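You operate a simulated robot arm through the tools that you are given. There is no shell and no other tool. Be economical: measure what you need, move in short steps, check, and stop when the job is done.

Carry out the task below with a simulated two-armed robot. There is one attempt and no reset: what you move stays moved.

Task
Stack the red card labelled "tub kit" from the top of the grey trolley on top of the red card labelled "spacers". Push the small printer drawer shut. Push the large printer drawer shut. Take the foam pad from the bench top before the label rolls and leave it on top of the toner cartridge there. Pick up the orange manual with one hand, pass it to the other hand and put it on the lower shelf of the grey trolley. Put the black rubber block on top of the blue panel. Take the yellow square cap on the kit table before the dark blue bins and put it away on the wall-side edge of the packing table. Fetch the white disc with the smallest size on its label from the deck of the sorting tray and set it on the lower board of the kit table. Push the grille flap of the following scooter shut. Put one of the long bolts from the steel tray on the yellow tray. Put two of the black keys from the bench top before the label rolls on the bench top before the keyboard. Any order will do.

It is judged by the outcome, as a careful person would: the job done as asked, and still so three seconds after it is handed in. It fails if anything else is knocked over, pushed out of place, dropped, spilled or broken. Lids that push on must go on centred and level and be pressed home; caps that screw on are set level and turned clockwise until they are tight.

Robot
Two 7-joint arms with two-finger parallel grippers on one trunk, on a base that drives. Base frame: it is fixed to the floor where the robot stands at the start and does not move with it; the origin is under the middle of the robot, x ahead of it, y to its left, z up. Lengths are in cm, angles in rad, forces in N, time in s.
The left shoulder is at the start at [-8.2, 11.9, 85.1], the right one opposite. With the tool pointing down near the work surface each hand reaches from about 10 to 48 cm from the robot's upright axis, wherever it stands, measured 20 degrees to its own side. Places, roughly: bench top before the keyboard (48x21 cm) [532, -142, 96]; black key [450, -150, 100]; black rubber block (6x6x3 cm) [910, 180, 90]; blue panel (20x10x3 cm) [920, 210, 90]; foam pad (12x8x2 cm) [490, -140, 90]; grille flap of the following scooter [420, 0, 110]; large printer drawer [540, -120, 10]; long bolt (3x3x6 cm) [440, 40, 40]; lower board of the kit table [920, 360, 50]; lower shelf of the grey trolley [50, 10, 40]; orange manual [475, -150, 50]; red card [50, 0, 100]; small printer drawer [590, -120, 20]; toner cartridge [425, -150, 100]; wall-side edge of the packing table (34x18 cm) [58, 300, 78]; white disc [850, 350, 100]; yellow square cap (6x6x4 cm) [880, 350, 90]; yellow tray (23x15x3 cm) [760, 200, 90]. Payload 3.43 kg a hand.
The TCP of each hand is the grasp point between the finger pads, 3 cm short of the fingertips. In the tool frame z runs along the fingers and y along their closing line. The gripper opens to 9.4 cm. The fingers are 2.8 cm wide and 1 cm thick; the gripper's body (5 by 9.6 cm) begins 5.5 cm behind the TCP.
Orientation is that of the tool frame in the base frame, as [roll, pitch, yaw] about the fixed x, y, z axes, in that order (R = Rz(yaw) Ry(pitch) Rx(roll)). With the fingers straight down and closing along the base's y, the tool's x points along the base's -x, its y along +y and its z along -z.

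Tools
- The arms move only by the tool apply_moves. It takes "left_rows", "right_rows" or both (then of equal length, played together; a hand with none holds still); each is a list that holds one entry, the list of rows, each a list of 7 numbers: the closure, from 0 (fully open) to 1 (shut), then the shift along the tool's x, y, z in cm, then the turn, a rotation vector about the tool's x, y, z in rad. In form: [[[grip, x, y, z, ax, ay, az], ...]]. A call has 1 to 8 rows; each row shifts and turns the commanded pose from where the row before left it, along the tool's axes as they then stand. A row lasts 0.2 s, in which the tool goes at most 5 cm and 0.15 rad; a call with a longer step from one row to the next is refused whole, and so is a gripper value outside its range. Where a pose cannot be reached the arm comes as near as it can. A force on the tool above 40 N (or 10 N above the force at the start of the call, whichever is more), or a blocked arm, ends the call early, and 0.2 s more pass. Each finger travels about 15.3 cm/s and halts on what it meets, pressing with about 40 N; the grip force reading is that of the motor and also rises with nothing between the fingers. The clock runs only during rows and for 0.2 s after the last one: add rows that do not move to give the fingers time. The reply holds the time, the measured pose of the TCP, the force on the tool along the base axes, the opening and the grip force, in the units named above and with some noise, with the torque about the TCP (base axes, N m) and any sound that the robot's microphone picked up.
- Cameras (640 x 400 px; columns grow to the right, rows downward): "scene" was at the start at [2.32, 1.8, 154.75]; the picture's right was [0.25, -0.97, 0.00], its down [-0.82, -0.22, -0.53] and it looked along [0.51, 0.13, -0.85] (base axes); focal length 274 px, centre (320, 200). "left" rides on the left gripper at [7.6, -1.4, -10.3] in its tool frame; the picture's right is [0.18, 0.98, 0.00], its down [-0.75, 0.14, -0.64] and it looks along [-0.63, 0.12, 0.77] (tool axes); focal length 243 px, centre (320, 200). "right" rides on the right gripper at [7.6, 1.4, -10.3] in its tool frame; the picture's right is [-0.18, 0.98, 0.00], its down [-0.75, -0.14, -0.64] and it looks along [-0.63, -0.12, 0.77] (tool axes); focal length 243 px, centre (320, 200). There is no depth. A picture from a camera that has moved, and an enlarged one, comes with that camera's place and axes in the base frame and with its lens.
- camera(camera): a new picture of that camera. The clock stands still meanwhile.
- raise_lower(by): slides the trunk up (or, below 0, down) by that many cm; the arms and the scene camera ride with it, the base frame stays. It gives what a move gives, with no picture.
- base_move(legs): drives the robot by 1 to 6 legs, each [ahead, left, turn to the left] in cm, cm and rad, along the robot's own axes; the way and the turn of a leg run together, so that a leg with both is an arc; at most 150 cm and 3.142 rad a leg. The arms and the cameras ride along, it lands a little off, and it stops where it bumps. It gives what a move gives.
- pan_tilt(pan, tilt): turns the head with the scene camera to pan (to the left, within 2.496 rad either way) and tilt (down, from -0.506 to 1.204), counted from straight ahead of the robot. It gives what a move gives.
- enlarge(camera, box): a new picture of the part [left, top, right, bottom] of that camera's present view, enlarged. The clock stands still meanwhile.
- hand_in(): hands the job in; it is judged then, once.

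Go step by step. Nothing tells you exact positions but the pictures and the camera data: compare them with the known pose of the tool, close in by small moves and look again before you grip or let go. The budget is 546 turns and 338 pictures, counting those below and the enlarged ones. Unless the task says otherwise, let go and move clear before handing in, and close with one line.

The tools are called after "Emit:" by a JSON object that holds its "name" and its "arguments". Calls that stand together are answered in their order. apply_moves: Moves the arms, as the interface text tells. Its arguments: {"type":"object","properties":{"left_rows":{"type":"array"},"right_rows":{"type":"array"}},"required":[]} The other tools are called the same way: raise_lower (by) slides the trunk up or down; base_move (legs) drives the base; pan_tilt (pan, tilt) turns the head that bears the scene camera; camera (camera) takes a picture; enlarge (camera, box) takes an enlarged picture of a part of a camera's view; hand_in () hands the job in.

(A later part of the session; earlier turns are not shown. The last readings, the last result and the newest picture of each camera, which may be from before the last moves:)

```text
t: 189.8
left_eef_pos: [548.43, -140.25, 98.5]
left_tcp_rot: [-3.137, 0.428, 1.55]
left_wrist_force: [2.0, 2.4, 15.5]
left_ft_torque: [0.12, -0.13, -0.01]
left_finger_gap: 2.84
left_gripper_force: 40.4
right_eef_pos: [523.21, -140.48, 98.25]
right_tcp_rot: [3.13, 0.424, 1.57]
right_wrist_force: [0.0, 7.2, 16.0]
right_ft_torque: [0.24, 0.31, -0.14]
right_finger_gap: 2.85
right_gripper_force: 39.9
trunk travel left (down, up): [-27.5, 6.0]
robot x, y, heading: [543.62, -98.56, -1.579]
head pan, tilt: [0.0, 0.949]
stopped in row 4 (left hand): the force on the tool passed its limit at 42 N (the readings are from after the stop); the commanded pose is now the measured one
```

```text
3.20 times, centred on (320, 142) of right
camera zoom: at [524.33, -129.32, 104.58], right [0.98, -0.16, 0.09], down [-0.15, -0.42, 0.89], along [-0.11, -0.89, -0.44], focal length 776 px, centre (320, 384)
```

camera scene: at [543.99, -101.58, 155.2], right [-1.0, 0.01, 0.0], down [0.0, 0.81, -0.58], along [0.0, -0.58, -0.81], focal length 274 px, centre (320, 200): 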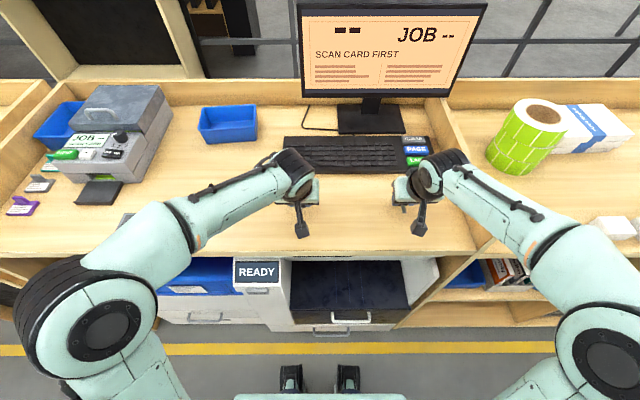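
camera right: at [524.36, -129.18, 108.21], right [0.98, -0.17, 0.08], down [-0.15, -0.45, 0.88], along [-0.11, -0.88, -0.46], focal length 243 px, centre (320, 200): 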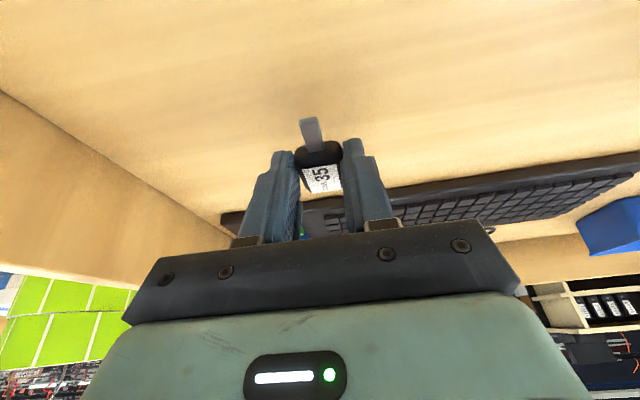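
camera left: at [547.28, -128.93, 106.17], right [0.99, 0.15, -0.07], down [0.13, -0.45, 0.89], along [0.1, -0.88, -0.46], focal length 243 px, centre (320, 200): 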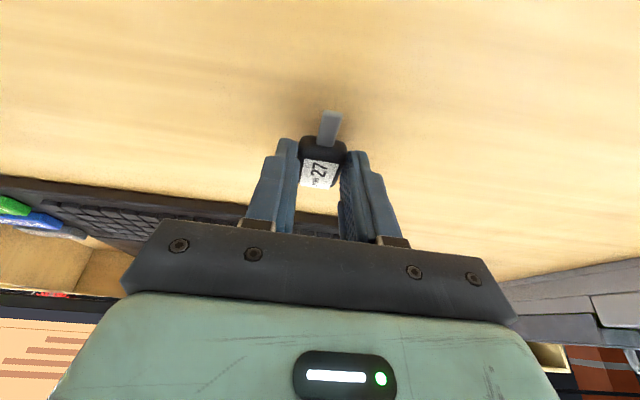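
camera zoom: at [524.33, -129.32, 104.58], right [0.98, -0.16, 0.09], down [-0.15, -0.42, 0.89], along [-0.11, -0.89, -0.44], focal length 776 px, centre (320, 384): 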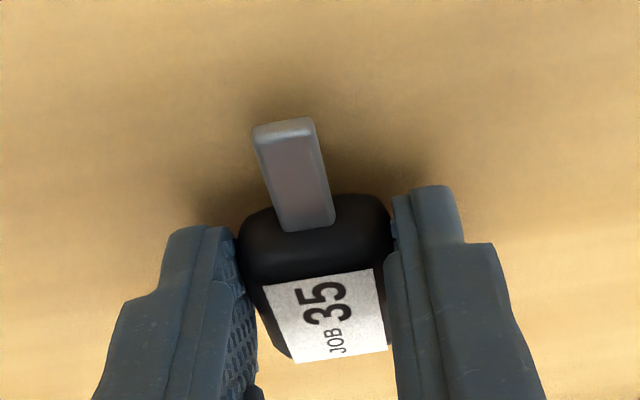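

On the surface. Open and lift both hands.

Emit:
{"name": "apply_moves", "arguments": {"right_rows": [[[0.8, 0, 0, 0, 0, 0, 0], [0.5, 0, 0, 0, 0, 0, 0], [0.45, 0, 0, 0, 0, 0, 0], [0.45, -0.6, 0, -1.4, 0, 0, 0], [0.45, -1.8, 0, -4.3, 0, 0, 0], [0.45, -1.8, 0, -4.3, 0, 0, 0]]], "left_rows": [[[0.8, 0, 0, 0, 0, 0, 0], [0.5, 0, 0, 0, 0, 0, 0], [0.45, 0, 0, 0, 0, 0, 0], [0.45, -0.6, 0, -1.4, 0, 0, 0], [0.45, -1.8, 0, -4.3, 0, 0, 0], [0.45, -1.8, 0, -4.3, 0, 0, 0]]]}}

Emit:
{"name": "camera", "arguments": {"camera": "left"}}

Emit:
{"name": "camera", "arguments": {"camera": "right"}}

```text
t: 191.2
left_eef_pos: [548.67, -140.13, 109.01]
left_tcp_rot: [-3.141, 0.418, 1.547]
left_wrist_force: [0.7, -0.1, -0.1]
left_ft_torque: [0.02, 0.0, 0.03]
left_finger_gap: 5.18
left_gripper_force: 0.0
right_eef_pos: [522.82, -140.36, 108.69]
right_tcp_rot: [3.131, 0.414, 1.57]
right_wrist_force: [-0.8, -0.7, 0.3]
right_ft_torque: [0.0, 0.02, -0.05]
right_finger_gap: 5.18
right_gripper_force: 0.1
trunk travel left (down, up): [-27.5, 6.0]
robot x, y, heading: [543.65, -98.96, -1.574]
head pan, tilt: [0.0, 0.949]
```

```text
244 pictures are left
camera left: at [547.42, -129.02, 115.18], right [0.99, 0.15, -0.08], down [0.13, -0.43, 0.89], along [0.1, -0.89, -0.45], focal length 243 px, centre (320, 200)
```

left: 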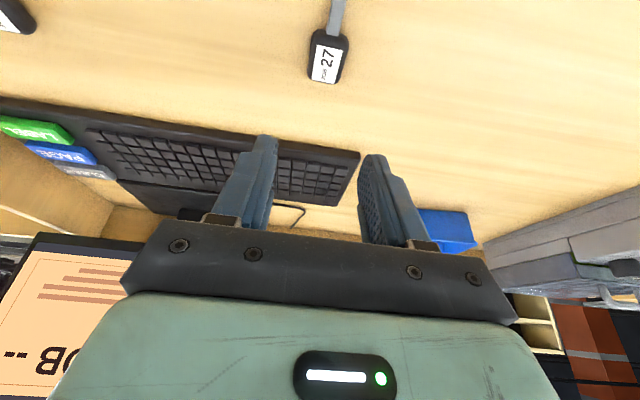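

```text
243 pictures are left
camera right: at [524.01, -129.35, 115.09], right [0.98, -0.17, 0.08], down [-0.15, -0.43, 0.89], along [-0.11, -0.89, -0.45], focal length 243 px, centre (320, 200)
```

right: 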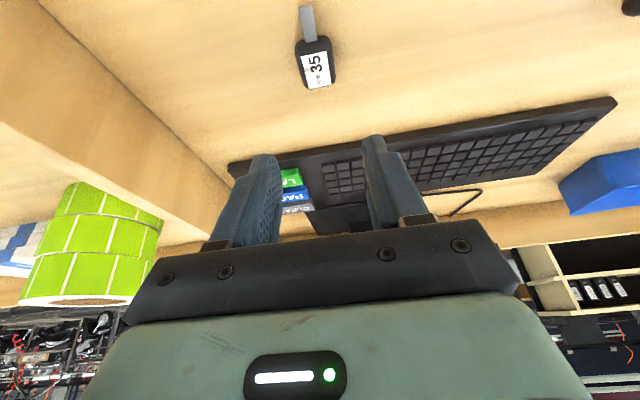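

Both keys are placed. Next the orange manual on the shelf: back off, move right, lower the trunk and look.

Emit:
{"name": "apply_moves", "arguments": {"right_rows": [[[0.3, 3, -3, -1, 0, 0, 0], [0.3, 3, -2, -1, 0, 0, 0], [0.3, 3, 0, -1, 0, 0, 0]]], "left_rows": [[[0.3, 3, 3, -1, 0, 0, 0], [0.3, 3, 2, -1, 0, 0, 0], [0.3, 3, 0, -1, 0, 0, 0]]]}}

Emit:
{"name": "base_move", "arguments": {"legs": [[-30, 0, 0], [0, -66, 0]]}}

Emit:
{"name": "raise_lower", "arguments": {"by": -27}}

Emit:
{"name": "pan_tilt", "arguments": {"pan": 0, "tilt": 0.75}}

Emit:
{"name": "camera", "arguments": {"camera": "scene"}}

```text
t: 192.0
left_eef_pos: [553.88, -130.66, 108.21]
left_tcp_rot: [-3.137, 0.42, 1.55]
left_wrist_force: [0.2, 0.7, 0.2]
left_ft_torque: [-0.01, -0.01, 0.02]
left_finger_gap: 6.61
left_gripper_force: 0.1
right_eef_pos: [517.92, -130.71, 107.83]
right_tcp_rot: [3.132, 0.417, 1.57]
right_wrist_force: [-0.1, -0.5, -0.3]
right_ft_torque: [-0.04, 0.0, -0.01]
right_finger_gap: 6.59
right_gripper_force: 0.0
trunk travel left (down, up): [-27.5, 6.0]
robot x, y, heading: [544.07, -99.04, -1.576]
head pan, tilt: [0.0, 0.949]
```

```text
t: 199.9
left_eef_pos: [487.72, -100.73, 108.04]
left_tcp_rot: [-3.139, 0.419, 1.542]
left_wrist_force: [0.3, -0.3, 0.3]
left_ft_torque: [-0.01, 0.02, 0.0]
left_finger_gap: 6.59
left_gripper_force: 0.1
right_eef_pos: [451.94, -100.48, 107.83]
right_tcp_rot: [3.131, 0.416, 1.564]
right_wrist_force: [0.7, 0.2, 0.5]
right_ft_torque: [0.02, 0.03, -0.01]
right_finger_gap: 6.59
right_gripper_force: 0.1
trunk travel left (down, up): [-27.5, 6.0]
robot x, y, heading: [478.18, -68.29, -1.579]
head pan, tilt: [0.0, 0.949]
```

```text
t: 202.7
left_eef_pos: [487.79, -100.69, 80.97]
left_tcp_rot: [-3.137, 0.419, 1.542]
left_wrist_force: [0.4, -0.8, 0.0]
left_ft_torque: [-0.01, 0.0, -0.03]
left_finger_gap: 6.6
left_gripper_force: 0.0
right_eef_pos: [451.92, -100.54, 80.94]
right_tcp_rot: [3.131, 0.418, 1.564]
right_wrist_force: [-0.2, -0.2, -0.2]
right_ft_torque: [0.01, -0.02, -0.01]
right_finger_gap: 6.56
right_gripper_force: 0.0
trunk travel left (down, up): [-0.5, 33.0]
robot x, y, heading: [477.97, -68.48, -1.581]
head pan, tilt: [0.0, 0.949]
```

```text
t: 203.4
left_eef_pos: [487.75, -100.63, 81.14]
left_tcp_rot: [-3.138, 0.42, 1.541]
left_wrist_force: [0.0, -0.2, 0.2]
left_ft_torque: [0.03, 0.02, 0.03]
left_finger_gap: 6.57
left_gripper_force: 0.0
right_eef_pos: [451.91, -100.66, 80.76]
right_tcp_rot: [3.13, 0.416, 1.563]
right_wrist_force: [0.6, -0.3, 0.2]
right_ft_torque: [-0.01, 0.0, -0.02]
right_finger_gap: 6.56
right_gripper_force: 0.1
trunk travel left (down, up): [-0.5, 33.0]
robot x, y, heading: [477.99, -68.42, -1.586]
head pan, tilt: [0.0, 0.75]
```

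```text
242 pictures are left
camera scene: at [478.11, -77.22, 129.36], right [-1.0, 0.01, 0.0], down [0.01, 0.68, -0.73], along [-0.01, -0.73, -0.68], focal length 274 px, centre (320, 200)
```

scene: 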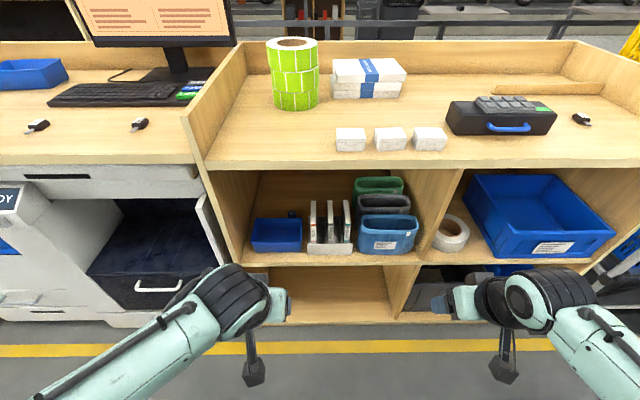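

Emit:
{"name": "enlarge", "arguments": {"camera": "scene", "box": [240, 160, 430, 270]}}

Emit:
{"name": "camera", "arguments": {"camera": "left"}}

```text
3.37 times, centred on (335, 215) of scene
camera zoom: at [478.11, -77.22, 129.36], right [-1.0, 0.01, 0.0], down [0.01, 0.68, -0.73], along [-0.01, -0.73, -0.68], focal length 924 px, centre (270, 150)
```

zoom: 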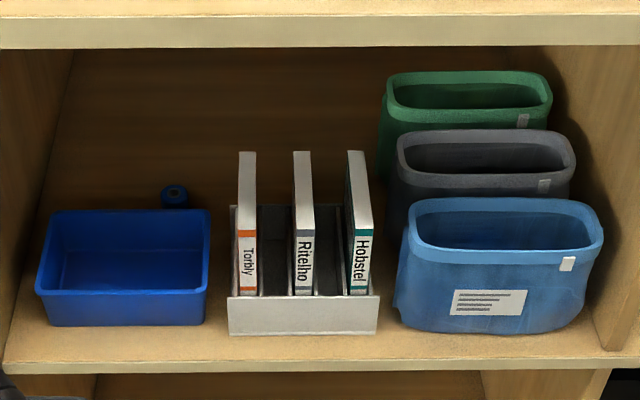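

```text
240 pictures are left
camera left: at [486.72, -89.55, 87.27], right [0.99, 0.14, -0.08], down [0.13, -0.43, 0.89], along [0.09, -0.89, -0.44], focal length 243 px, centre (320, 200)
```

left: 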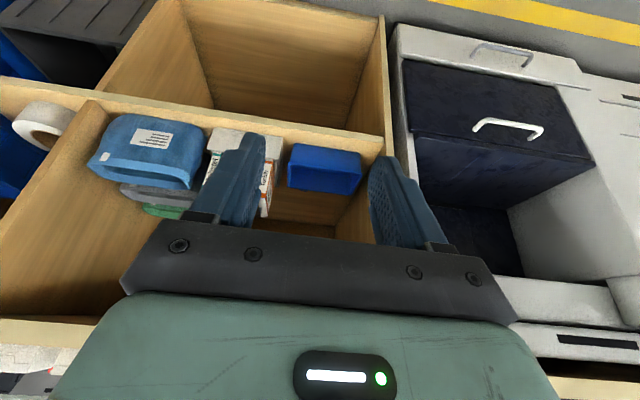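

The orange-spined manual (Torbly) stands in a rack at x≈480.5, top z≈71, with 3 cm gap to its neighbour. I'll position so that the right hand picks it with a forward-tilted grip.

Emit:
{"name": "base_move", "arguments": {"legs": [[0, 15, 0.01], [19, 0, 0]]}}

Emit:
{"name": "apply_moves", "arguments": {"right_rows": [[[0.57, 1, 0, 0, 0, -0.146, 0], [0.57, 1, 0, 0, 0, -0.146, 0], [0.57, 1, 0, 0, 0, -0.146, 0], [0.57, 1, 0, 0, 0, -0.146, 0], [0.57, 0, 3, 0, 0, 0, 0], [0.57, 0, 3, 0, 0, 0, 0], [0.57, 0, 3, 0, 0, 0, 0]]]}}

Emit:
{"name": "camera", "arguments": {"camera": "scene"}}

Emit:
{"name": "camera", "arguments": {"camera": "right"}}

```text
t: 206.5
left_eef_pos: [503.38, -119.93, 81.1]
left_tcp_rot: [-3.14, 0.42, 1.561]
left_wrist_force: [0.4, -1.4, -0.5]
left_ft_torque: [0.02, -0.06, 0.0]
left_finger_gap: 6.58
left_gripper_force: 0.1
right_eef_pos: [467.52, -120.37, 80.85]
right_tcp_rot: [3.13, 0.417, 1.581]
right_wrist_force: [0.1, 0.5, 0.4]
right_ft_torque: [0.02, 0.0, 0.0]
right_finger_gap: 6.58
right_gripper_force: 0.0
trunk travel left (down, up): [-0.5, 33.0]
robot x, y, heading: [493.17, -87.8, -1.569]
head pan, tilt: [0.0, 0.75]
```

```text
t: 208.1
left_eef_pos: [503.51, -119.87, 81.04]
left_tcp_rot: [-3.137, 0.42, 1.56]
left_wrist_force: [-0.6, -0.7, -0.1]
left_ft_torque: [-0.03, 0.0, -0.02]
left_finger_gap: 6.59
left_gripper_force: 0.1
right_eef_pos: [476.46, -117.11, 78.53]
right_tcp_rot: [3.124, 0.998, 1.569]
right_wrist_force: [0.5, -0.1, -0.4]
right_ft_torque: [0.01, -0.03, 0.0]
right_finger_gap: 4.03
right_gripper_force: 0.0
trunk travel left (down, up): [-0.5, 33.0]
robot x, y, heading: [493.54, -87.68, -1.562]
head pan, tilt: [0.0, 0.75]
```

```text
239 pictures are left
camera scene: at [493.34, -96.56, 129.37], right [-1.0, -0.01, 0.0], down [0.0, 0.68, -0.73], along [0.0, -0.73, -0.68], focal length 274 px, centre (320, 200)
```

scene: 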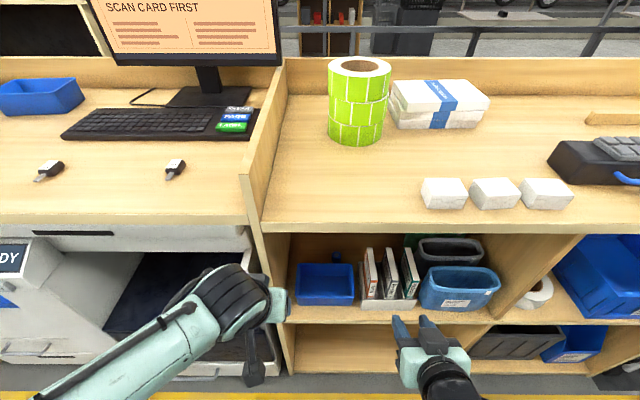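

```text
238 pictures are left
camera right: at [477.63, -104.35, 77.7], right [0.98, -0.09, 0.16], down [-0.15, 0.13, 0.98], along [-0.11, -0.99, 0.11], focal length 243 px, centre (320, 200)
```

right: 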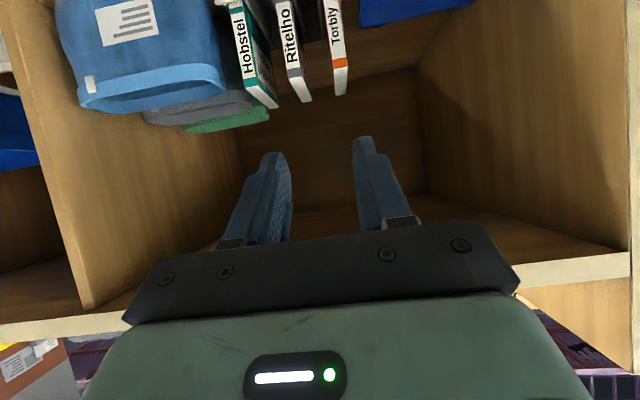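

Emit:
{"name": "enlarge", "arguments": {"camera": "scene", "box": [340, 230, 440, 320]}}

Emit:
{"name": "enlarge", "arguments": {"camera": "right", "box": [220, 0, 420, 130]}}

```text
4.44 times, centred on (390, 275) of scene
camera zoom: at [493.34, -96.56, 129.37], right [-1.0, -0.01, 0.0], down [0.0, 0.68, -0.73], along [0.0, -0.73, -0.68], focal length 1219 px, centre (9, -133)
```

zoom: 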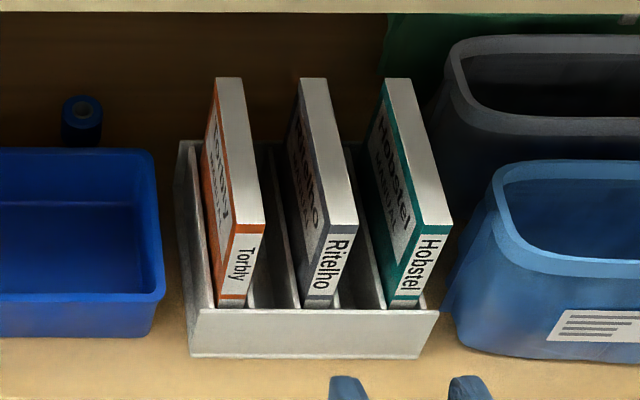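

```text
3.08 times, centred on (320, 65) of right
camera zoom: at [477.63, -104.35, 77.7], right [0.98, -0.09, 0.16], down [-0.15, 0.13, 0.98], along [-0.11, -0.99, 0.11], focal length 746 px, centre (320, 615)
```

zoom: 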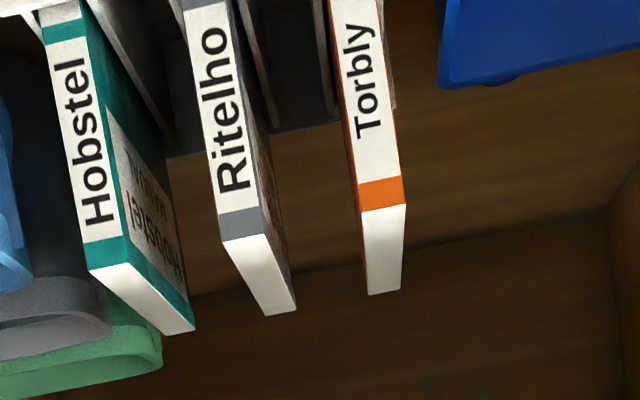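

Orange manual: front-top edge at (479.2, -134.5, 66), 1.8 cm thick. Bring the hand to its height in front of it.

Emit:
{"name": "apply_moves", "arguments": {"right_rows": [[[0.57, 2.44, 0.68, 3.36, 0, 0, 0], [0.57, 2.44, 0.68, 3.36, 0, 0, 0], [0.57, 2.44, 0.68, 3.36, 0, 0, 0], [0.57, 2.44, 0.68, 3.36, 0, 0, 0], [0.57, 0, 0, 0, 0, 0, 0]]]}}

Emit:
{"name": "camera", "arguments": {"camera": "right"}}

Emit:
{"name": "enlarge", "arguments": {"camera": "scene", "box": [340, 230, 460, 350]}}

```text
t: 209.3
left_eef_pos: [503.36, -119.89, 81.14]
left_tcp_rot: [-3.138, 0.419, 1.56]
left_wrist_force: [0.6, -1.0, 0.2]
left_ft_torque: [0.03, 0.0, -0.03]
left_finger_gap: 6.57
left_gripper_force: 0.1
right_eef_pos: [479.27, -124.71, 63.89]
right_tcp_rot: [3.123, 1.001, 1.569]
right_wrist_force: [0.0, -0.2, -0.6]
right_ft_torque: [0.03, -0.01, 0.0]
right_finger_gap: 4.02
right_gripper_force: 0.0
right hand out of reach, approached as far as the arm can: row 1, 2
trunk travel left (down, up): [-0.5, 33.0]
robot x, y, heading: [493.23, -88.09, -1.57]
head pan, tilt: [0.0, 0.75]
```

```text
235 pictures are left
camera right: at [480.47, -111.85, 63.05], right [0.98, -0.08, 0.17], down [-0.15, 0.13, 0.98], along [-0.1, -0.99, 0.12], focal length 243 px, centre (320, 200)
```

right: 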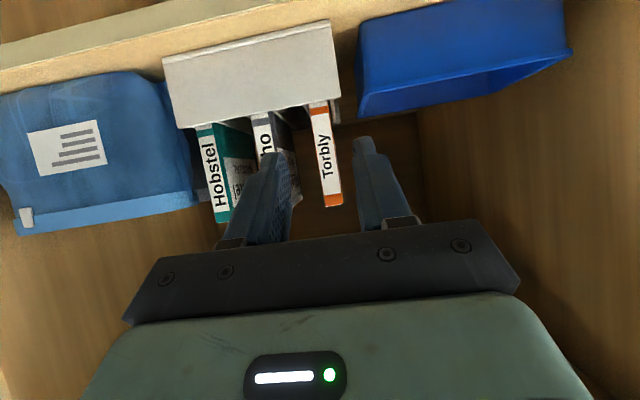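

```text
3.33 times, centred on (400, 290) of scene
camera zoom: at [493.33, -96.53, 129.37], right [-1.0, -0.01, 0.0], down [0.0, 0.68, -0.73], along [0.0, -0.73, -0.68], focal length 914 px, centre (53, -100)
```

zoom: 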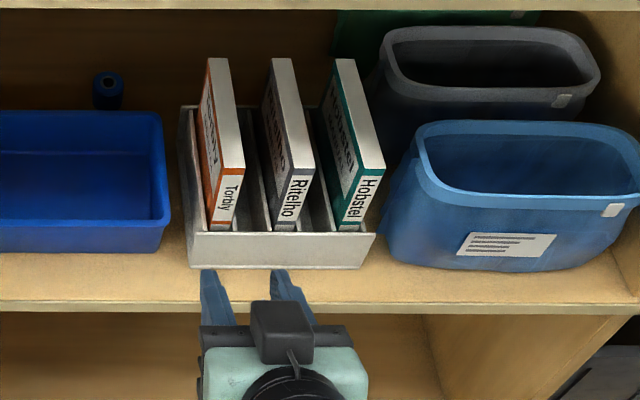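

Emit:
{"name": "apply_moves", "arguments": {"left_rows": [[[0.3, 4, 1, -1.7, 0, 0, 0], [0.3, 4, 1, -1.7, 0, 0, 0]]]}}

Emit:
{"name": "base_move", "arguments": {"legs": [[6, 0, 0]]}}

Emit:
{"name": "camera", "arguments": {"camera": "right"}}

```text
t: 209.9
left_eef_pos: [505.62, -111.05, 80.78]
left_tcp_rot: [-3.139, 0.418, 1.561]
left_wrist_force: [-0.3, 0.6, 0.3]
left_ft_torque: [-0.03, -0.02, 0.02]
left_finger_gap: 6.58
left_gripper_force: 0.2
right_eef_pos: [479.24, -124.55, 63.88]
right_tcp_rot: [3.123, 1.0, 1.57]
right_wrist_force: [-1.0, 0.8, 0.3]
right_ft_torque: [-0.03, -0.01, 0.02]
right_finger_gap: 4.03
right_gripper_force: 0.0
trunk travel left (down, up): [-0.5, 33.0]
robot x, y, heading: [493.24, -87.88, -1.566]
head pan, tilt: [0.0, 0.75]
```

```text
t: 210.9
left_eef_pos: [505.47, -117.38, 80.71]
left_tcp_rot: [-3.138, 0.418, 1.561]
left_wrist_force: [0.4, 0.7, -0.1]
left_ft_torque: [-0.01, 0.01, 0.03]
left_finger_gap: 6.58
left_gripper_force: 0.0
right_eef_pos: [479.42, -130.62, 63.9]
right_tcp_rot: [3.124, 1.0, 1.571]
right_wrist_force: [0.4, -0.2, -1.1]
right_ft_torque: [0.01, 0.02, 0.0]
right_finger_gap: 4.05
right_gripper_force: 0.0
trunk travel left (down, up): [-0.5, 33.0]
robot x, y, heading: [493.21, -94.06, -1.563]
head pan, tilt: [0.0, 0.75]
```

```text
233 pictures are left
camera right: at [480.5, -117.89, 63.03], right [0.98, -0.08, 0.16], down [-0.15, 0.13, 0.98], along [-0.1, -0.99, 0.12], focal length 243 px, centre (320, 200)
```

right: 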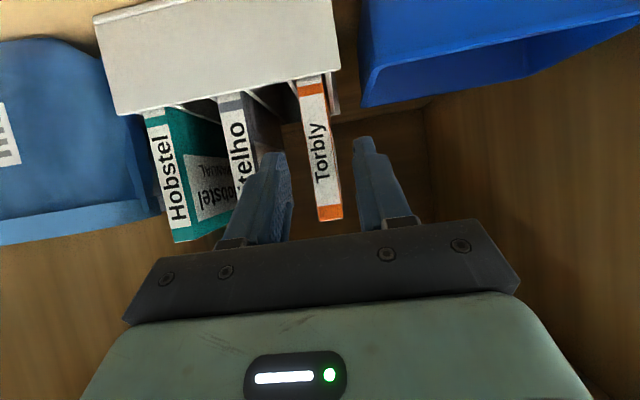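

Centred on the spine; advance 7 cm, close, and check.

Emit:
{"name": "apply_moves", "arguments": {"right_rows": [[[0.57, -1.1, 0, 2.05, 0, 0, 0], [0.57, -1.1, 0, 2.05, 0, 0, 0], [0.57, -1.1, 0, 2.05, 0, 0, 0], [0.57, 0, 0, 0, 0, 0, 0]]]}}

Emit:
{"name": "camera", "arguments": {"camera": "right"}}

Emit:
{"name": "enlarge", "arguments": {"camera": "scene", "box": [320, 250, 460, 370]}}

```text
t: 211.9
left_eef_pos: [505.52, -117.25, 80.75]
left_tcp_rot: [-3.138, 0.419, 1.562]
left_wrist_force: [0.6, -0.7, -0.1]
left_ft_torque: [-0.02, 0.02, 0.03]
left_finger_gap: 6.58
left_gripper_force: 0.1
right_eef_pos: [479.4, -137.7, 63.25]
right_tcp_rot: [3.125, 1.001, 1.575]
right_wrist_force: [-0.7, 0.1, 0.4]
right_ft_torque: [-0.01, 0.02, 0.01]
right_finger_gap: 4.04
right_gripper_force: 0.0
trunk travel left (down, up): [-0.5, 33.0]
robot x, y, heading: [493.28, -93.81, -1.562]
head pan, tilt: [0.0, 0.75]
```

```text
232 pictures are left
camera right: at [480.51, -124.93, 62.42], right [0.98, -0.08, 0.16], down [-0.15, 0.13, 0.98], along [-0.1, -0.99, 0.12], focal length 243 px, centre (320, 200)
```

right: 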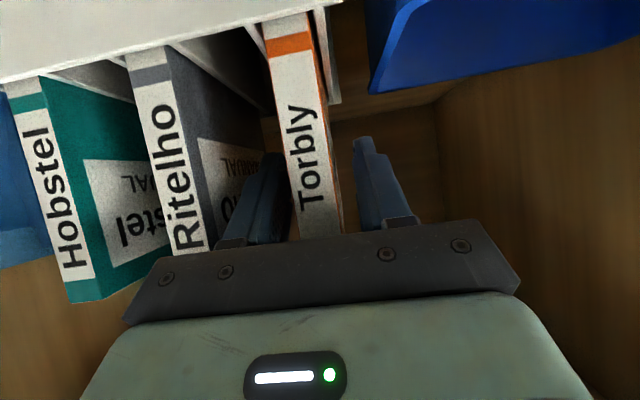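

```text
3.33 times, centred on (390, 310) of scene
camera zoom: at [493.36, -102.58, 129.37], right [-1.0, -0.01, 0.0], down [0.0, 0.68, -0.73], along [0.0, -0.73, -0.68], focal length 914 px, centre (87, -167)
```

zoom: 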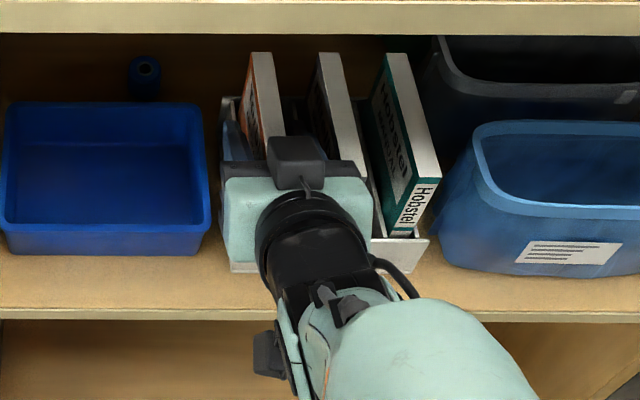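

Fingers straddle the manual. Close and lift straight up 3 cm.

Emit:
{"name": "apply_moves", "arguments": {"right_rows": [[[0.75, 0, 0, 0, 0, 0, 0], [1, 0, 0, 0, 0, 0, 0], [1, 0, 0, 0, 0, 0, 0], [1, 0, 0, 0, 0, 0, 0], [1, -1.26, 0, -0.81, 0, 0, 0], [1, -1.26, 0, -0.81, 0, 0, 0]]]}}

Emit:
{"name": "camera", "arguments": {"camera": "right"}}

Emit:
{"name": "enlarge", "arguments": {"camera": "scene", "box": [320, 250, 460, 370]}}

```text
t: 213.3
left_eef_pos: [505.54, -117.08, 80.68]
left_tcp_rot: [-3.138, 0.42, 1.559]
left_wrist_force: [0.6, -0.7, 0.3]
left_ft_torque: [0.0, -0.01, 0.0]
left_finger_gap: 6.58
left_gripper_force: 0.0
right_eef_pos: [479.3, -137.66, 66.29]
right_tcp_rot: [3.124, 0.999, 1.571]
right_wrist_force: [0.1, 0.5, -1.6]
right_ft_torque: [0.08, -0.02, 0.03]
right_finger_gap: 2.08
right_gripper_force: 40.1
trunk travel left (down, up): [-0.5, 33.0]
robot x, y, heading: [493.43, -93.67, -1.567]
head pan, tilt: [0.0, 0.75]
```

```text
230 pictures are left
camera right: at [480.52, -124.85, 65.48], right [0.98, -0.08, 0.16], down [-0.15, 0.13, 0.98], along [-0.1, -0.99, 0.12], focal length 243 px, centre (320, 200)
```

right: 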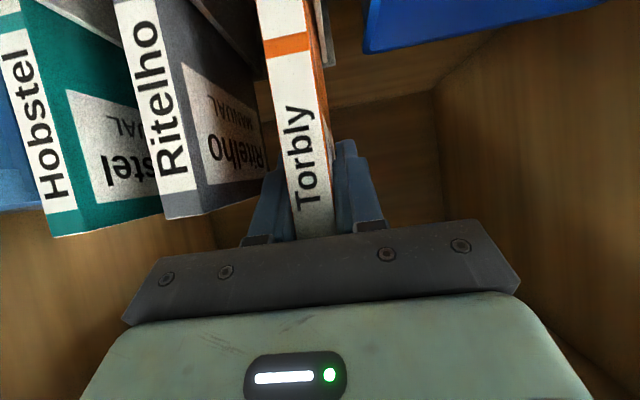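

```text
3.33 times, centred on (390, 310) of scene
camera zoom: at [493.35, -102.58, 129.37], right [-1.0, -0.01, 0.0], down [0.0, 0.68, -0.73], along [0.0, -0.73, -0.68], focal length 914 px, centre (87, -167)
```

zoom: 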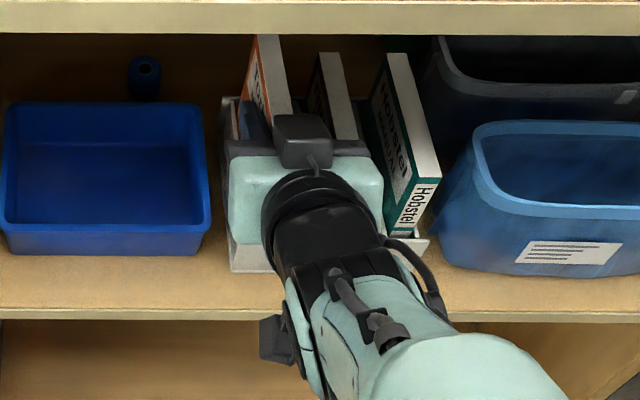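

Manual is lifting out. Lift 8 cm more and back out.

Emit:
{"name": "apply_moves", "arguments": {"right_rows": [[[1, -1.68, 0, -1.08, 0, 0, 0], [1, -1.68, 0, -1.08, 0, 0, 0], [1, -1.68, 0, -1.08, 0, 0, 0], [1, -1.68, 0, -1.08, 0, 0, 0]]]}}

Emit:
{"name": "camera", "arguments": {"camera": "right"}}

```text
t: 214.3
left_eef_pos: [505.68, -117.13, 80.64]
left_tcp_rot: [-3.137, 0.42, 1.559]
left_wrist_force: [0.1, 0.4, 0.2]
left_ft_torque: [0.03, -0.02, 0.0]
left_finger_gap: 6.59
left_gripper_force: 0.1
right_eef_pos: [479.41, -137.47, 74.37]
right_tcp_rot: [3.125, 0.997, 1.573]
right_wrist_force: [-0.3, 0.3, 0.0]
right_ft_torque: [0.02, 0.02, 0.01]
right_finger_gap: 2.05
right_gripper_force: 40.0
trunk travel left (down, up): [-0.5, 33.0]
robot x, y, heading: [493.19, -93.93, -1.565]
head pan, tilt: [0.0, 0.75]
```

```text
228 pictures are left
camera right: at [480.5, -124.73, 73.49], right [0.98, -0.08, 0.16], down [-0.15, 0.13, 0.98], along [-0.1, -0.99, 0.11], focal length 243 px, centre (320, 200)
```

right: 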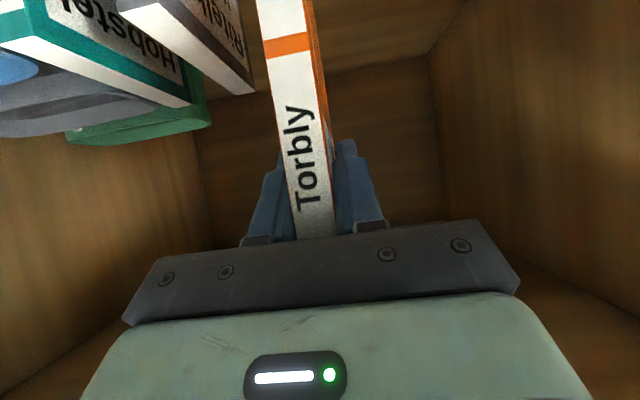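

Emit:
{"name": "base_move", "arguments": {"legs": [[-30, 0, 0]]}}

Emit:
{"name": "camera", "arguments": {"camera": "scene"}}

Emit:
{"name": "camera", "arguments": {"camera": "left"}}

```text
t: 216.3
left_eef_pos: [505.44, -87.41, 80.71]
left_tcp_rot: [-3.138, 0.42, 1.565]
left_wrist_force: [0.4, -0.7, -0.3]
left_ft_torque: [0.02, 0.0, 0.0]
left_finger_gap: 6.59
left_gripper_force: 0.1
right_eef_pos: [479.23, -107.74, 74.38]
right_tcp_rot: [3.125, 1.0, 1.576]
right_wrist_force: [0.4, -0.4, -0.7]
right_ft_torque: [-0.01, 0.0, -0.02]
right_finger_gap: 2.08
right_gripper_force: 39.6
trunk travel left (down, up): [-0.5, 33.0]
robot x, y, heading: [492.96, -64.2, -1.565]
head pan, tilt: [0.0, 0.75]
```

```text
227 pictures are left
camera scene: at [493.15, -72.74, 129.37], right [-1.0, -0.01, 0.0], down [-0.01, 0.68, -0.73], along [0.01, -0.73, -0.68], focal length 274 px, centre (320, 200)
```

scene: 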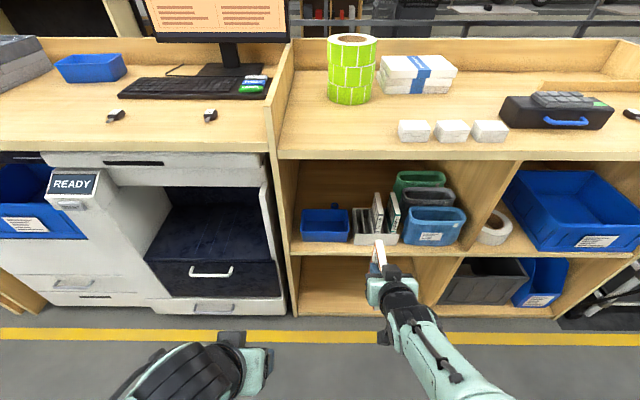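

```text
226 pictures are left
camera left: at [504.07, -76.17, 86.94], right [0.98, 0.16, -0.08], down [0.14, -0.43, 0.89], along [0.11, -0.89, -0.44], focal length 243 px, centre (320, 200)
```

left: 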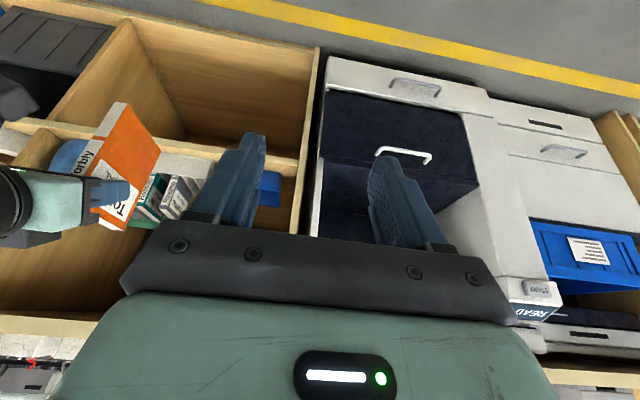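

Manual is out. Check its full outline to plan the handover.

Emit:
{"name": "enlarge", "arguments": {"camera": "left", "box": [0, 80, 240, 250]}}

Emit:
{"name": "enlarge", "arguments": {"camera": "scene", "box": [330, 220, 450, 330]}}

```text
2.35 times, centred on (120, 165) of left
camera zoom: at [504.07, -76.17, 86.94], right [0.98, 0.16, -0.08], down [0.14, -0.43, 0.89], along [0.11, -0.89, -0.44], focal length 571 px, centre (791, 282)
```

zoom: 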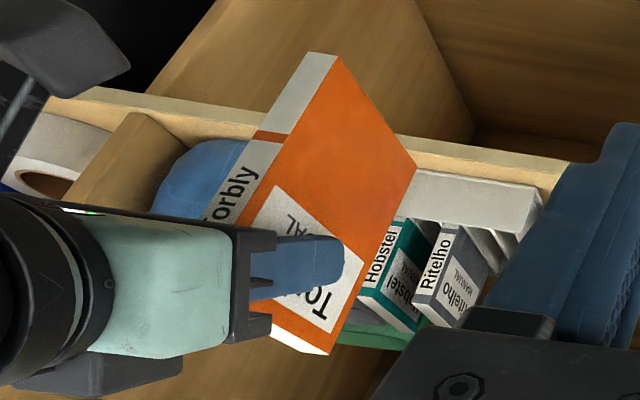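

```text
3.64 times, centred on (390, 275) of scene
camera zoom: at [493.15, -72.74, 129.37], right [-1.0, -0.01, 0.0], down [-0.01, 0.68, -0.73], along [0.01, -0.73, -0.68], focal length 997 px, centre (66, -73)
```

zoom: 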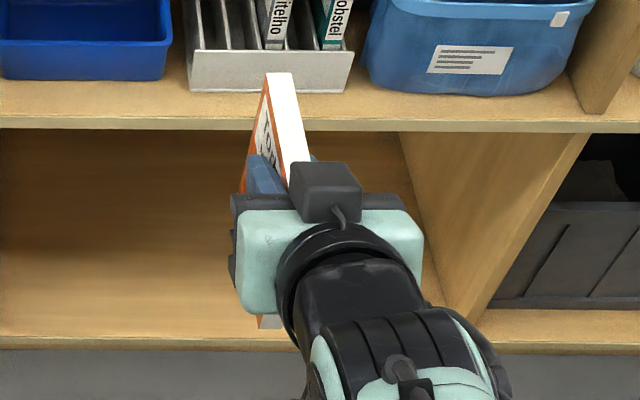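

Book spans y -104..-115, z 63..77. I'll tip the right hand up (more vertical), and bring the left hand low and horizontal so it can take the book from below.

Emit:
{"name": "apply_moves", "arguments": {"left_rows": [[[0.3, -0.58, 0, 4.8, 0, 0, 0], [0.3, -0.58, 0, 4.8, 0, 0, 0], [0.3, -0.58, 0, 4.8, 0, 0, 0], [0.3, -0.58, 0, 4.8, 0, 0, 0], [0.3, -0.58, 0, 4.8, 0, 0, 0], [0.3, -0.58, 0, 4.8, 0, 0, 0]]], "right_rows": [[[1, 0, 0, 0, 0, 0.1, 0], [1, 0, 0, 0, 0, 0.1, 0], [1, 0, 0, 0, 0, 0.1, 0], [1, 0, 0, 0, 0, 0.1, 0], [1, 0, 0, 0, 0, 0.1, 0], [1, 0, 0, 0, 0, 0, 0]]]}}

Emit:
{"name": "apply_moves", "arguments": {"left_rows": [[[0.3, 0, 0, 0, 0, -0.145, 0], [0.3, 0, 0, 0, 0, -0.145, 0], [0.3, 0, 0, 0, 0, -0.145, 0], [0.3, 0, 0, 0, 0, -0.145, 0], [0.3, 0, 0, 0, 0, -0.145, 0], [0.3, 0, 0, 0, 0, -0.145, 0], [0.3, 0, 0, 0, 0, -0.145, 0], [0.3, 0, 0, 0, 0, -0.135, 0]]]}}

Emit:
{"name": "camera", "arguments": {"camera": "left"}}

Emit:
{"name": "camera", "arguments": {"camera": "scene"}}

```text
t: 217.7
left_eef_pos: [505.05, -102.08, 55.8]
left_tcp_rot: [-3.138, 0.418, 1.564]
left_wrist_force: [-0.5, -0.1, -0.2]
left_ft_torque: [-0.02, -0.01, -0.02]
left_finger_gap: 6.58
left_gripper_force: 0.1
right_eef_pos: [479.32, -107.7, 74.42]
right_tcp_rot: [3.131, 0.499, 1.584]
right_wrist_force: [-0.4, 0.4, -2.4]
right_ft_torque: [0.05, 0.0, 0.01]
right_finger_gap: 2.11
right_gripper_force: 39.8
trunk travel left (down, up): [-0.5, 33.0]
robot x, y, heading: [492.92, -64.19, -1.563]
head pan, tilt: [0.0, 0.75]
```

```text
t: 219.5
left_eef_pos: [505.18, -102.71, 60.51]
left_tcp_rot: [3.133, 1.18, 1.55]
left_wrist_force: [0.5, 0.2, 0.0]
left_ft_torque: [-0.01, 0.05, -0.01]
left_finger_gap: 6.6
left_gripper_force: 0.1
left hand out of reach, approached as far as the arm can: row 5, 6, 7, 8
right_eef_pos: [479.33, -107.8, 74.38]
right_tcp_rot: [3.131, 0.5, 1.583]
right_wrist_force: [0.6, -0.1, -1.4]
right_ft_torque: [-0.04, 0.01, 0.0]
right_finger_gap: 2.09
right_gripper_force: 40.1
trunk travel left (down, up): [-0.5, 33.0]
robot x, y, heading: [492.89, -64.02, -1.559]
head pan, tilt: [0.0, 0.75]
```

```text
223 pictures are left
camera left: at [503.95, -90.35, 57.18], right [0.98, 0.06, -0.17], down [0.14, 0.3, 0.94], along [0.1, -0.95, 0.29], focal length 243 px, centre (320, 200)
```

left: 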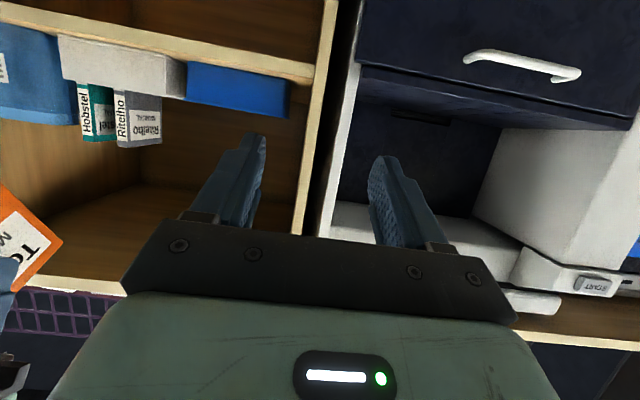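

```text
222 pictures are left
camera scene: at [493.17, -72.8, 129.37], right [-1.0, -0.01, 0.0], down [-0.01, 0.68, -0.73], along [0.01, -0.73, -0.68], focal length 274 px, centre (320, 200)
```

scene: 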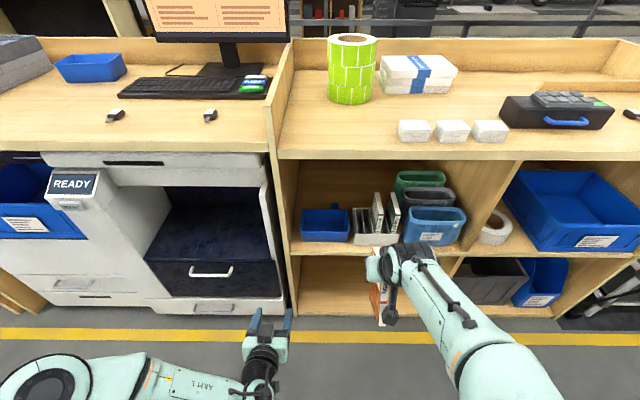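

Emit:
{"name": "apply_moves", "arguments": {"left_rows": [[[0.3, 0, 0, 0, 0, 0.145, 0], [0.3, 0, 0, 0, 0, 0.145, 0], [0.3, 0, 0, 0, 0, 0.145, 0], [0.3, 0, -4.3, 0, 0, 0, 0], [0.3, 0, -4.3, 0, 0, 0, 0], [0.3, 0, 0, 0, 0, 0, 0]]]}}

Emit:
{"name": "camera", "arguments": {"camera": "left"}}

```text
t: 220.9
left_eef_pos: [496.64, -102.59, 60.68]
left_tcp_rot: [3.137, 0.745, 1.553]
left_wrist_force: [-0.6, -0.6, 0.9]
left_ft_torque: [0.01, -0.01, 0.0]
left_finger_gap: 6.57
left_gripper_force: 0.0
right_eef_pos: [479.4, -107.7, 74.22]
right_tcp_rot: [3.131, 0.499, 1.583]
right_wrist_force: [0.6, 0.6, -1.1]
right_ft_torque: [0.02, -0.02, 0.01]
right_finger_gap: 2.1
right_gripper_force: 40.1
trunk travel left (down, up): [-0.5, 33.0]
robot x, y, heading: [493.16, -64.31, -1.557]
head pan, tilt: [0.0, 0.75]
```

```text
221 pictures are left
camera left: at [495.23, -90.0, 62.92], right [0.99, 0.12, -0.12], down [0.14, -0.12, 0.98], along [0.1, -0.98, -0.14], focal length 243 px, centre (320, 200)
```

left: 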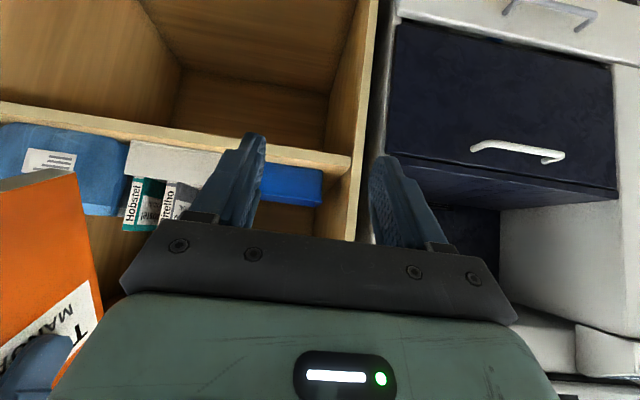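

Emit:
{"name": "apply_moves", "arguments": {"left_rows": [[[0.3, 0, 0, 0, 0, -0.135, 0], [0.3, 0, 0, 0, 0, -0.135, 0], [0.3, 0, 0, 0, 0, -0.13, 0]]], "right_rows": [[[1, -1.28, 0, -2.35, 0, 0, 0], [1, -1.28, 0, -2.35, 0, 0, 0], [1, -1.28, 0, -2.35, 0, 0, 0]]]}}

Emit:
{"name": "apply_moves", "arguments": {"left_rows": [[[0.3, 0, -4.3, 0, 0, 0, 0], [0.3, 0, -4.3, 0, 0, 0, 0], [0.3, 0, -4.3, 0, 0, 0, 0], [0.3, 0, -4.3, 0, 0, 0, 0], [0.3, 0, 0, 0, 0, 0, 0]]]}}

Emit:
{"name": "camera", "arguments": {"camera": "left"}}

Emit:
{"name": "camera", "arguments": {"camera": "scene"}}

```text
t: 221.7
left_eef_pos: [496.61, -102.57, 60.48]
left_tcp_rot: [3.137, 1.148, 1.551]
left_wrist_force: [-0.5, 0.0, -0.5]
left_ft_torque: [0.03, 0.0, 0.03]
left_finger_gap: 6.59
left_gripper_force: 0.1
right_eef_pos: [479.22, -107.75, 82.38]
right_tcp_rot: [3.13, 0.499, 1.584]
right_wrist_force: [0.2, -0.4, -1.4]
right_ft_torque: [0.05, -0.02, 0.03]
right_finger_gap: 2.09
right_gripper_force: 39.9
trunk travel left (down, up): [-0.5, 33.0]
robot x, y, heading: [492.98, -63.95, -1.56]
head pan, tilt: [0.0, 0.75]
```

```text
t: 222.9
left_eef_pos: [479.34, -102.51, 60.09]
left_tcp_rot: [3.134, 1.143, 1.549]
left_wrist_force: [0.1, 0.3, 0.7]
left_ft_torque: [0.02, -0.05, 0.04]
left_finger_gap: 6.59
left_gripper_force: 0.1
right_eef_pos: [479.32, -107.7, 82.32]
right_tcp_rot: [3.132, 0.498, 1.585]
right_wrist_force: [0.3, 0.2, -1.6]
right_ft_torque: [0.0, 0.03, 0.0]
right_finger_gap: 2.09
right_gripper_force: 40.6
trunk travel left (down, up): [-0.5, 33.0]
robot x, y, heading: [492.85, -64.24, -1.559]
head pan, tilt: [0.0, 0.75]
```

```text
220 pictures are left
camera left: at [478.12, -90.02, 57.36], right [0.98, 0.06, -0.16], down [0.14, 0.27, 0.95], along [0.1, -0.96, 0.26], focal length 243 px, centre (320, 200)
```

left: 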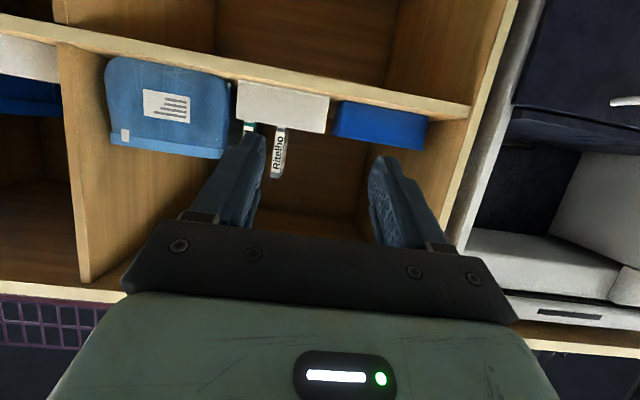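

```text
219 pictures are left
camera scene: at [493.15, -72.77, 129.37], right [-1.0, -0.01, 0.0], down [-0.01, 0.68, -0.73], along [0.01, -0.73, -0.68], focal length 274 px, centre (320, 200)
```

scene: 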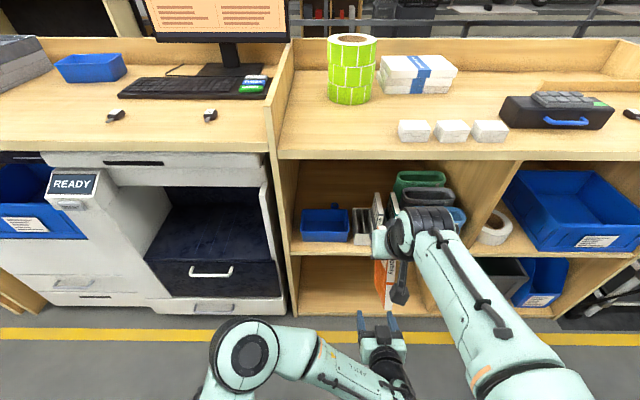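

Left hand is directly beneath the book. Raise it 9 cm and look.

Emit:
{"name": "apply_moves", "arguments": {"left_rows": [[[0.3, -2.73, 0, -1.25, 0, 0, 0], [0.3, -2.73, 0, -1.25, 0, 0, 0], [0.3, -2.73, 0, -1.25, 0, 0, 0], [0.3, 0, 0, 0, 0, 0, 0]]]}}

Emit:
{"name": "camera", "arguments": {"camera": "left"}}

Emit:
{"name": "camera", "arguments": {"camera": "right"}}

Emit:
{"name": "enlarge", "arguments": {"camera": "scene", "box": [320, 200, 460, 340]}}

```text
t: 223.9
left_eef_pos: [479.49, -102.5, 69.44]
left_tcp_rot: [3.136, 1.143, 1.549]
left_wrist_force: [0.4, 0.6, 0.0]
left_ft_torque: [0.0, -0.01, -0.01]
left_finger_gap: 6.59
left_gripper_force: 0.1
right_eef_pos: [479.28, -107.74, 82.32]
right_tcp_rot: [3.131, 0.499, 1.585]
right_wrist_force: [0.1, -0.3, -2.1]
right_ft_torque: [0.01, 0.02, 0.02]
right_finger_gap: 2.11
right_gripper_force: 40.2
trunk travel left (down, up): [-0.5, 33.0]
robot x, y, heading: [493.14, -63.82, -1.56]
head pan, tilt: [0.0, 0.75]
```

```text
218 pictures are left
camera left: at [478.22, -90.03, 66.57], right [0.98, 0.06, -0.16], down [0.14, 0.27, 0.95], along [0.1, -0.96, 0.26], focal length 243 px, centre (320, 200)
```

left: 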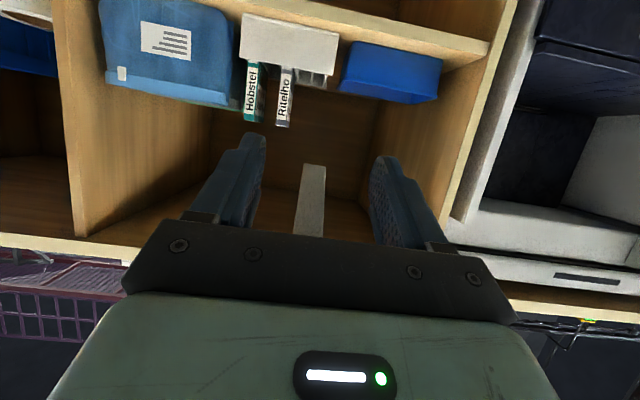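

```text
217 pictures are left
camera right: at [480.3, -96.08, 87.75], right [0.98, -0.14, 0.1], down [-0.14, -0.36, 0.92], along [-0.1, -0.92, -0.37], focal length 243 px, centre (320, 200)
```

right: 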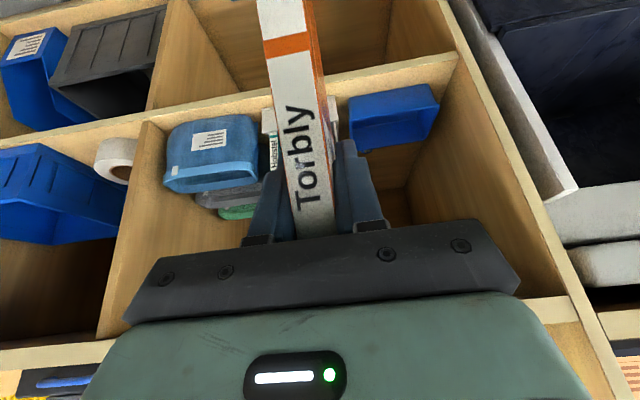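

```text
2.86 times, centred on (390, 270) of scene
camera zoom: at [493.15, -72.77, 129.37], right [-1.0, -0.01, 0.0], down [-0.01, 0.68, -0.73], along [0.01, -0.73, -0.68], focal length 784 px, centre (120, 0)
```

zoom: 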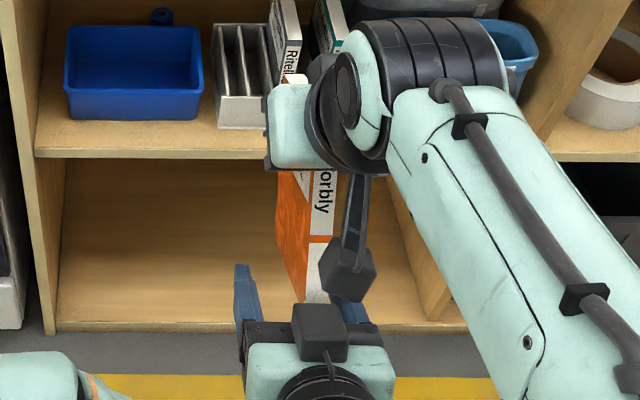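

Book edge is between the left fingers. Raise 5 cm more and look.

Emit:
{"name": "apply_moves", "arguments": {"left_rows": [[[0.3, -1.5, -0.2, -0.7, 0, 0, 0], [0.3, -1.5, 0, -0.7, 0, 0, 0], [0.3, -1.5, 0, -0.7, 0, 0, 0], [0.3, 0, 0, 0, 0, 0, 0]]]}}

Emit:
{"name": "camera", "arguments": {"camera": "left"}}

Emit:
{"name": "enlarge", "arguments": {"camera": "scene", "box": [320, 200, 460, 340]}}

```text
t: 224.9
left_eef_pos: [479.2, -102.45, 74.4]
left_tcp_rot: [3.134, 1.142, 1.551]
left_wrist_force: [-0.6, 0.2, -0.5]
left_ft_torque: [-0.04, -0.01, -0.01]
left_finger_gap: 6.58
left_gripper_force: 0.0
right_eef_pos: [479.3, -107.77, 82.41]
right_tcp_rot: [3.131, 0.5, 1.586]
right_wrist_force: [0.1, -0.7, -1.3]
right_ft_torque: [0.02, -0.02, -0.01]
right_finger_gap: 2.1
right_gripper_force: 40.4
trunk travel left (down, up): [-0.5, 33.0]
robot x, y, heading: [492.96, -63.88, -1.561]
head pan, tilt: [0.0, 0.75]
```

```text
215 pictures are left
camera left: at [477.98, -89.91, 71.58], right [0.98, 0.06, -0.16], down [0.14, 0.27, 0.95], along [0.1, -0.96, 0.26], focal length 243 px, centre (320, 200)
```

left: 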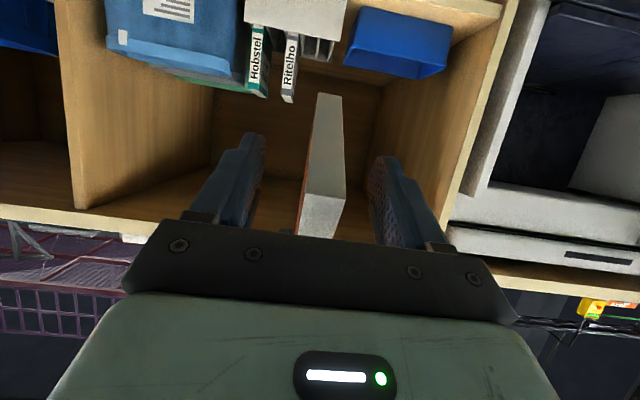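

```text
2.86 times, centred on (390, 270) of scene
camera zoom: at [493.15, -72.77, 129.37], right [-1.0, -0.01, 0.0], down [-0.01, 0.68, -0.73], along [0.01, -0.73, -0.68], focal length 784 px, centre (120, 0)
```

zoom: 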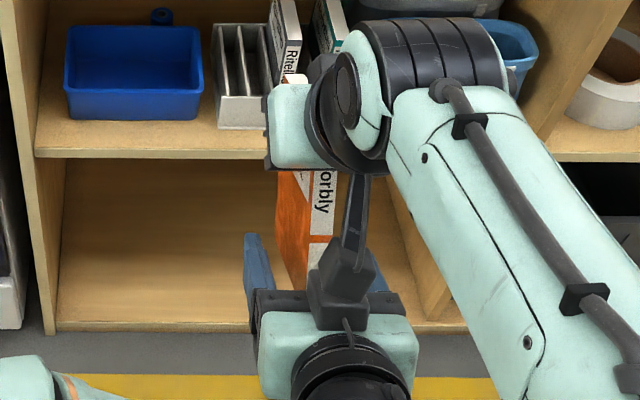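

Book is well inside the left fingers. Close the left hand.

Emit:
{"name": "apply_moves", "arguments": {"left_rows": [[[0.6, 0, 0, 0, 0, 0, 0], [1, 0, 0, 0, 0, 0, 0], [1, 0, 0, 0, 0, 0, 0], [1, 0, 0, 0, 0, 0, 0]]]}}

Emit:
{"name": "camera", "arguments": {"camera": "left"}}

```text
t: 225.9
left_eef_pos: [479.28, -102.42, 74.28]
left_tcp_rot: [3.135, 1.145, 1.549]
left_wrist_force: [-1.4, 1.9, 0.5]
left_ft_torque: [-0.29, -0.44, 0.98]
left_finger_gap: 2.13
left_gripper_force: 39.6
right_eef_pos: [479.27, -107.75, 82.35]
right_tcp_rot: [3.131, 0.501, 1.586]
right_wrist_force: [0.0, -2.0, -2.1]
right_ft_torque: [0.05, 0.43, -1.05]
right_finger_gap: 2.08
right_gripper_force: 40.1
trunk travel left (down, up): [-0.5, 33.0]
robot x, y, heading: [492.95, -64.19, -1.561]
head pan, tilt: [0.0, 0.75]
```

```text
213 pictures are left
camera left: at [477.99, -89.92, 71.58], right [0.98, 0.06, -0.16], down [0.14, 0.27, 0.95], along [0.1, -0.96, 0.26], focal length 243 px, centre (320, 200)
```

left: 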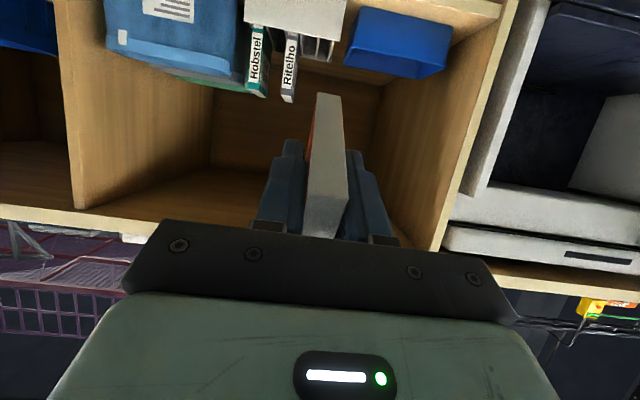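

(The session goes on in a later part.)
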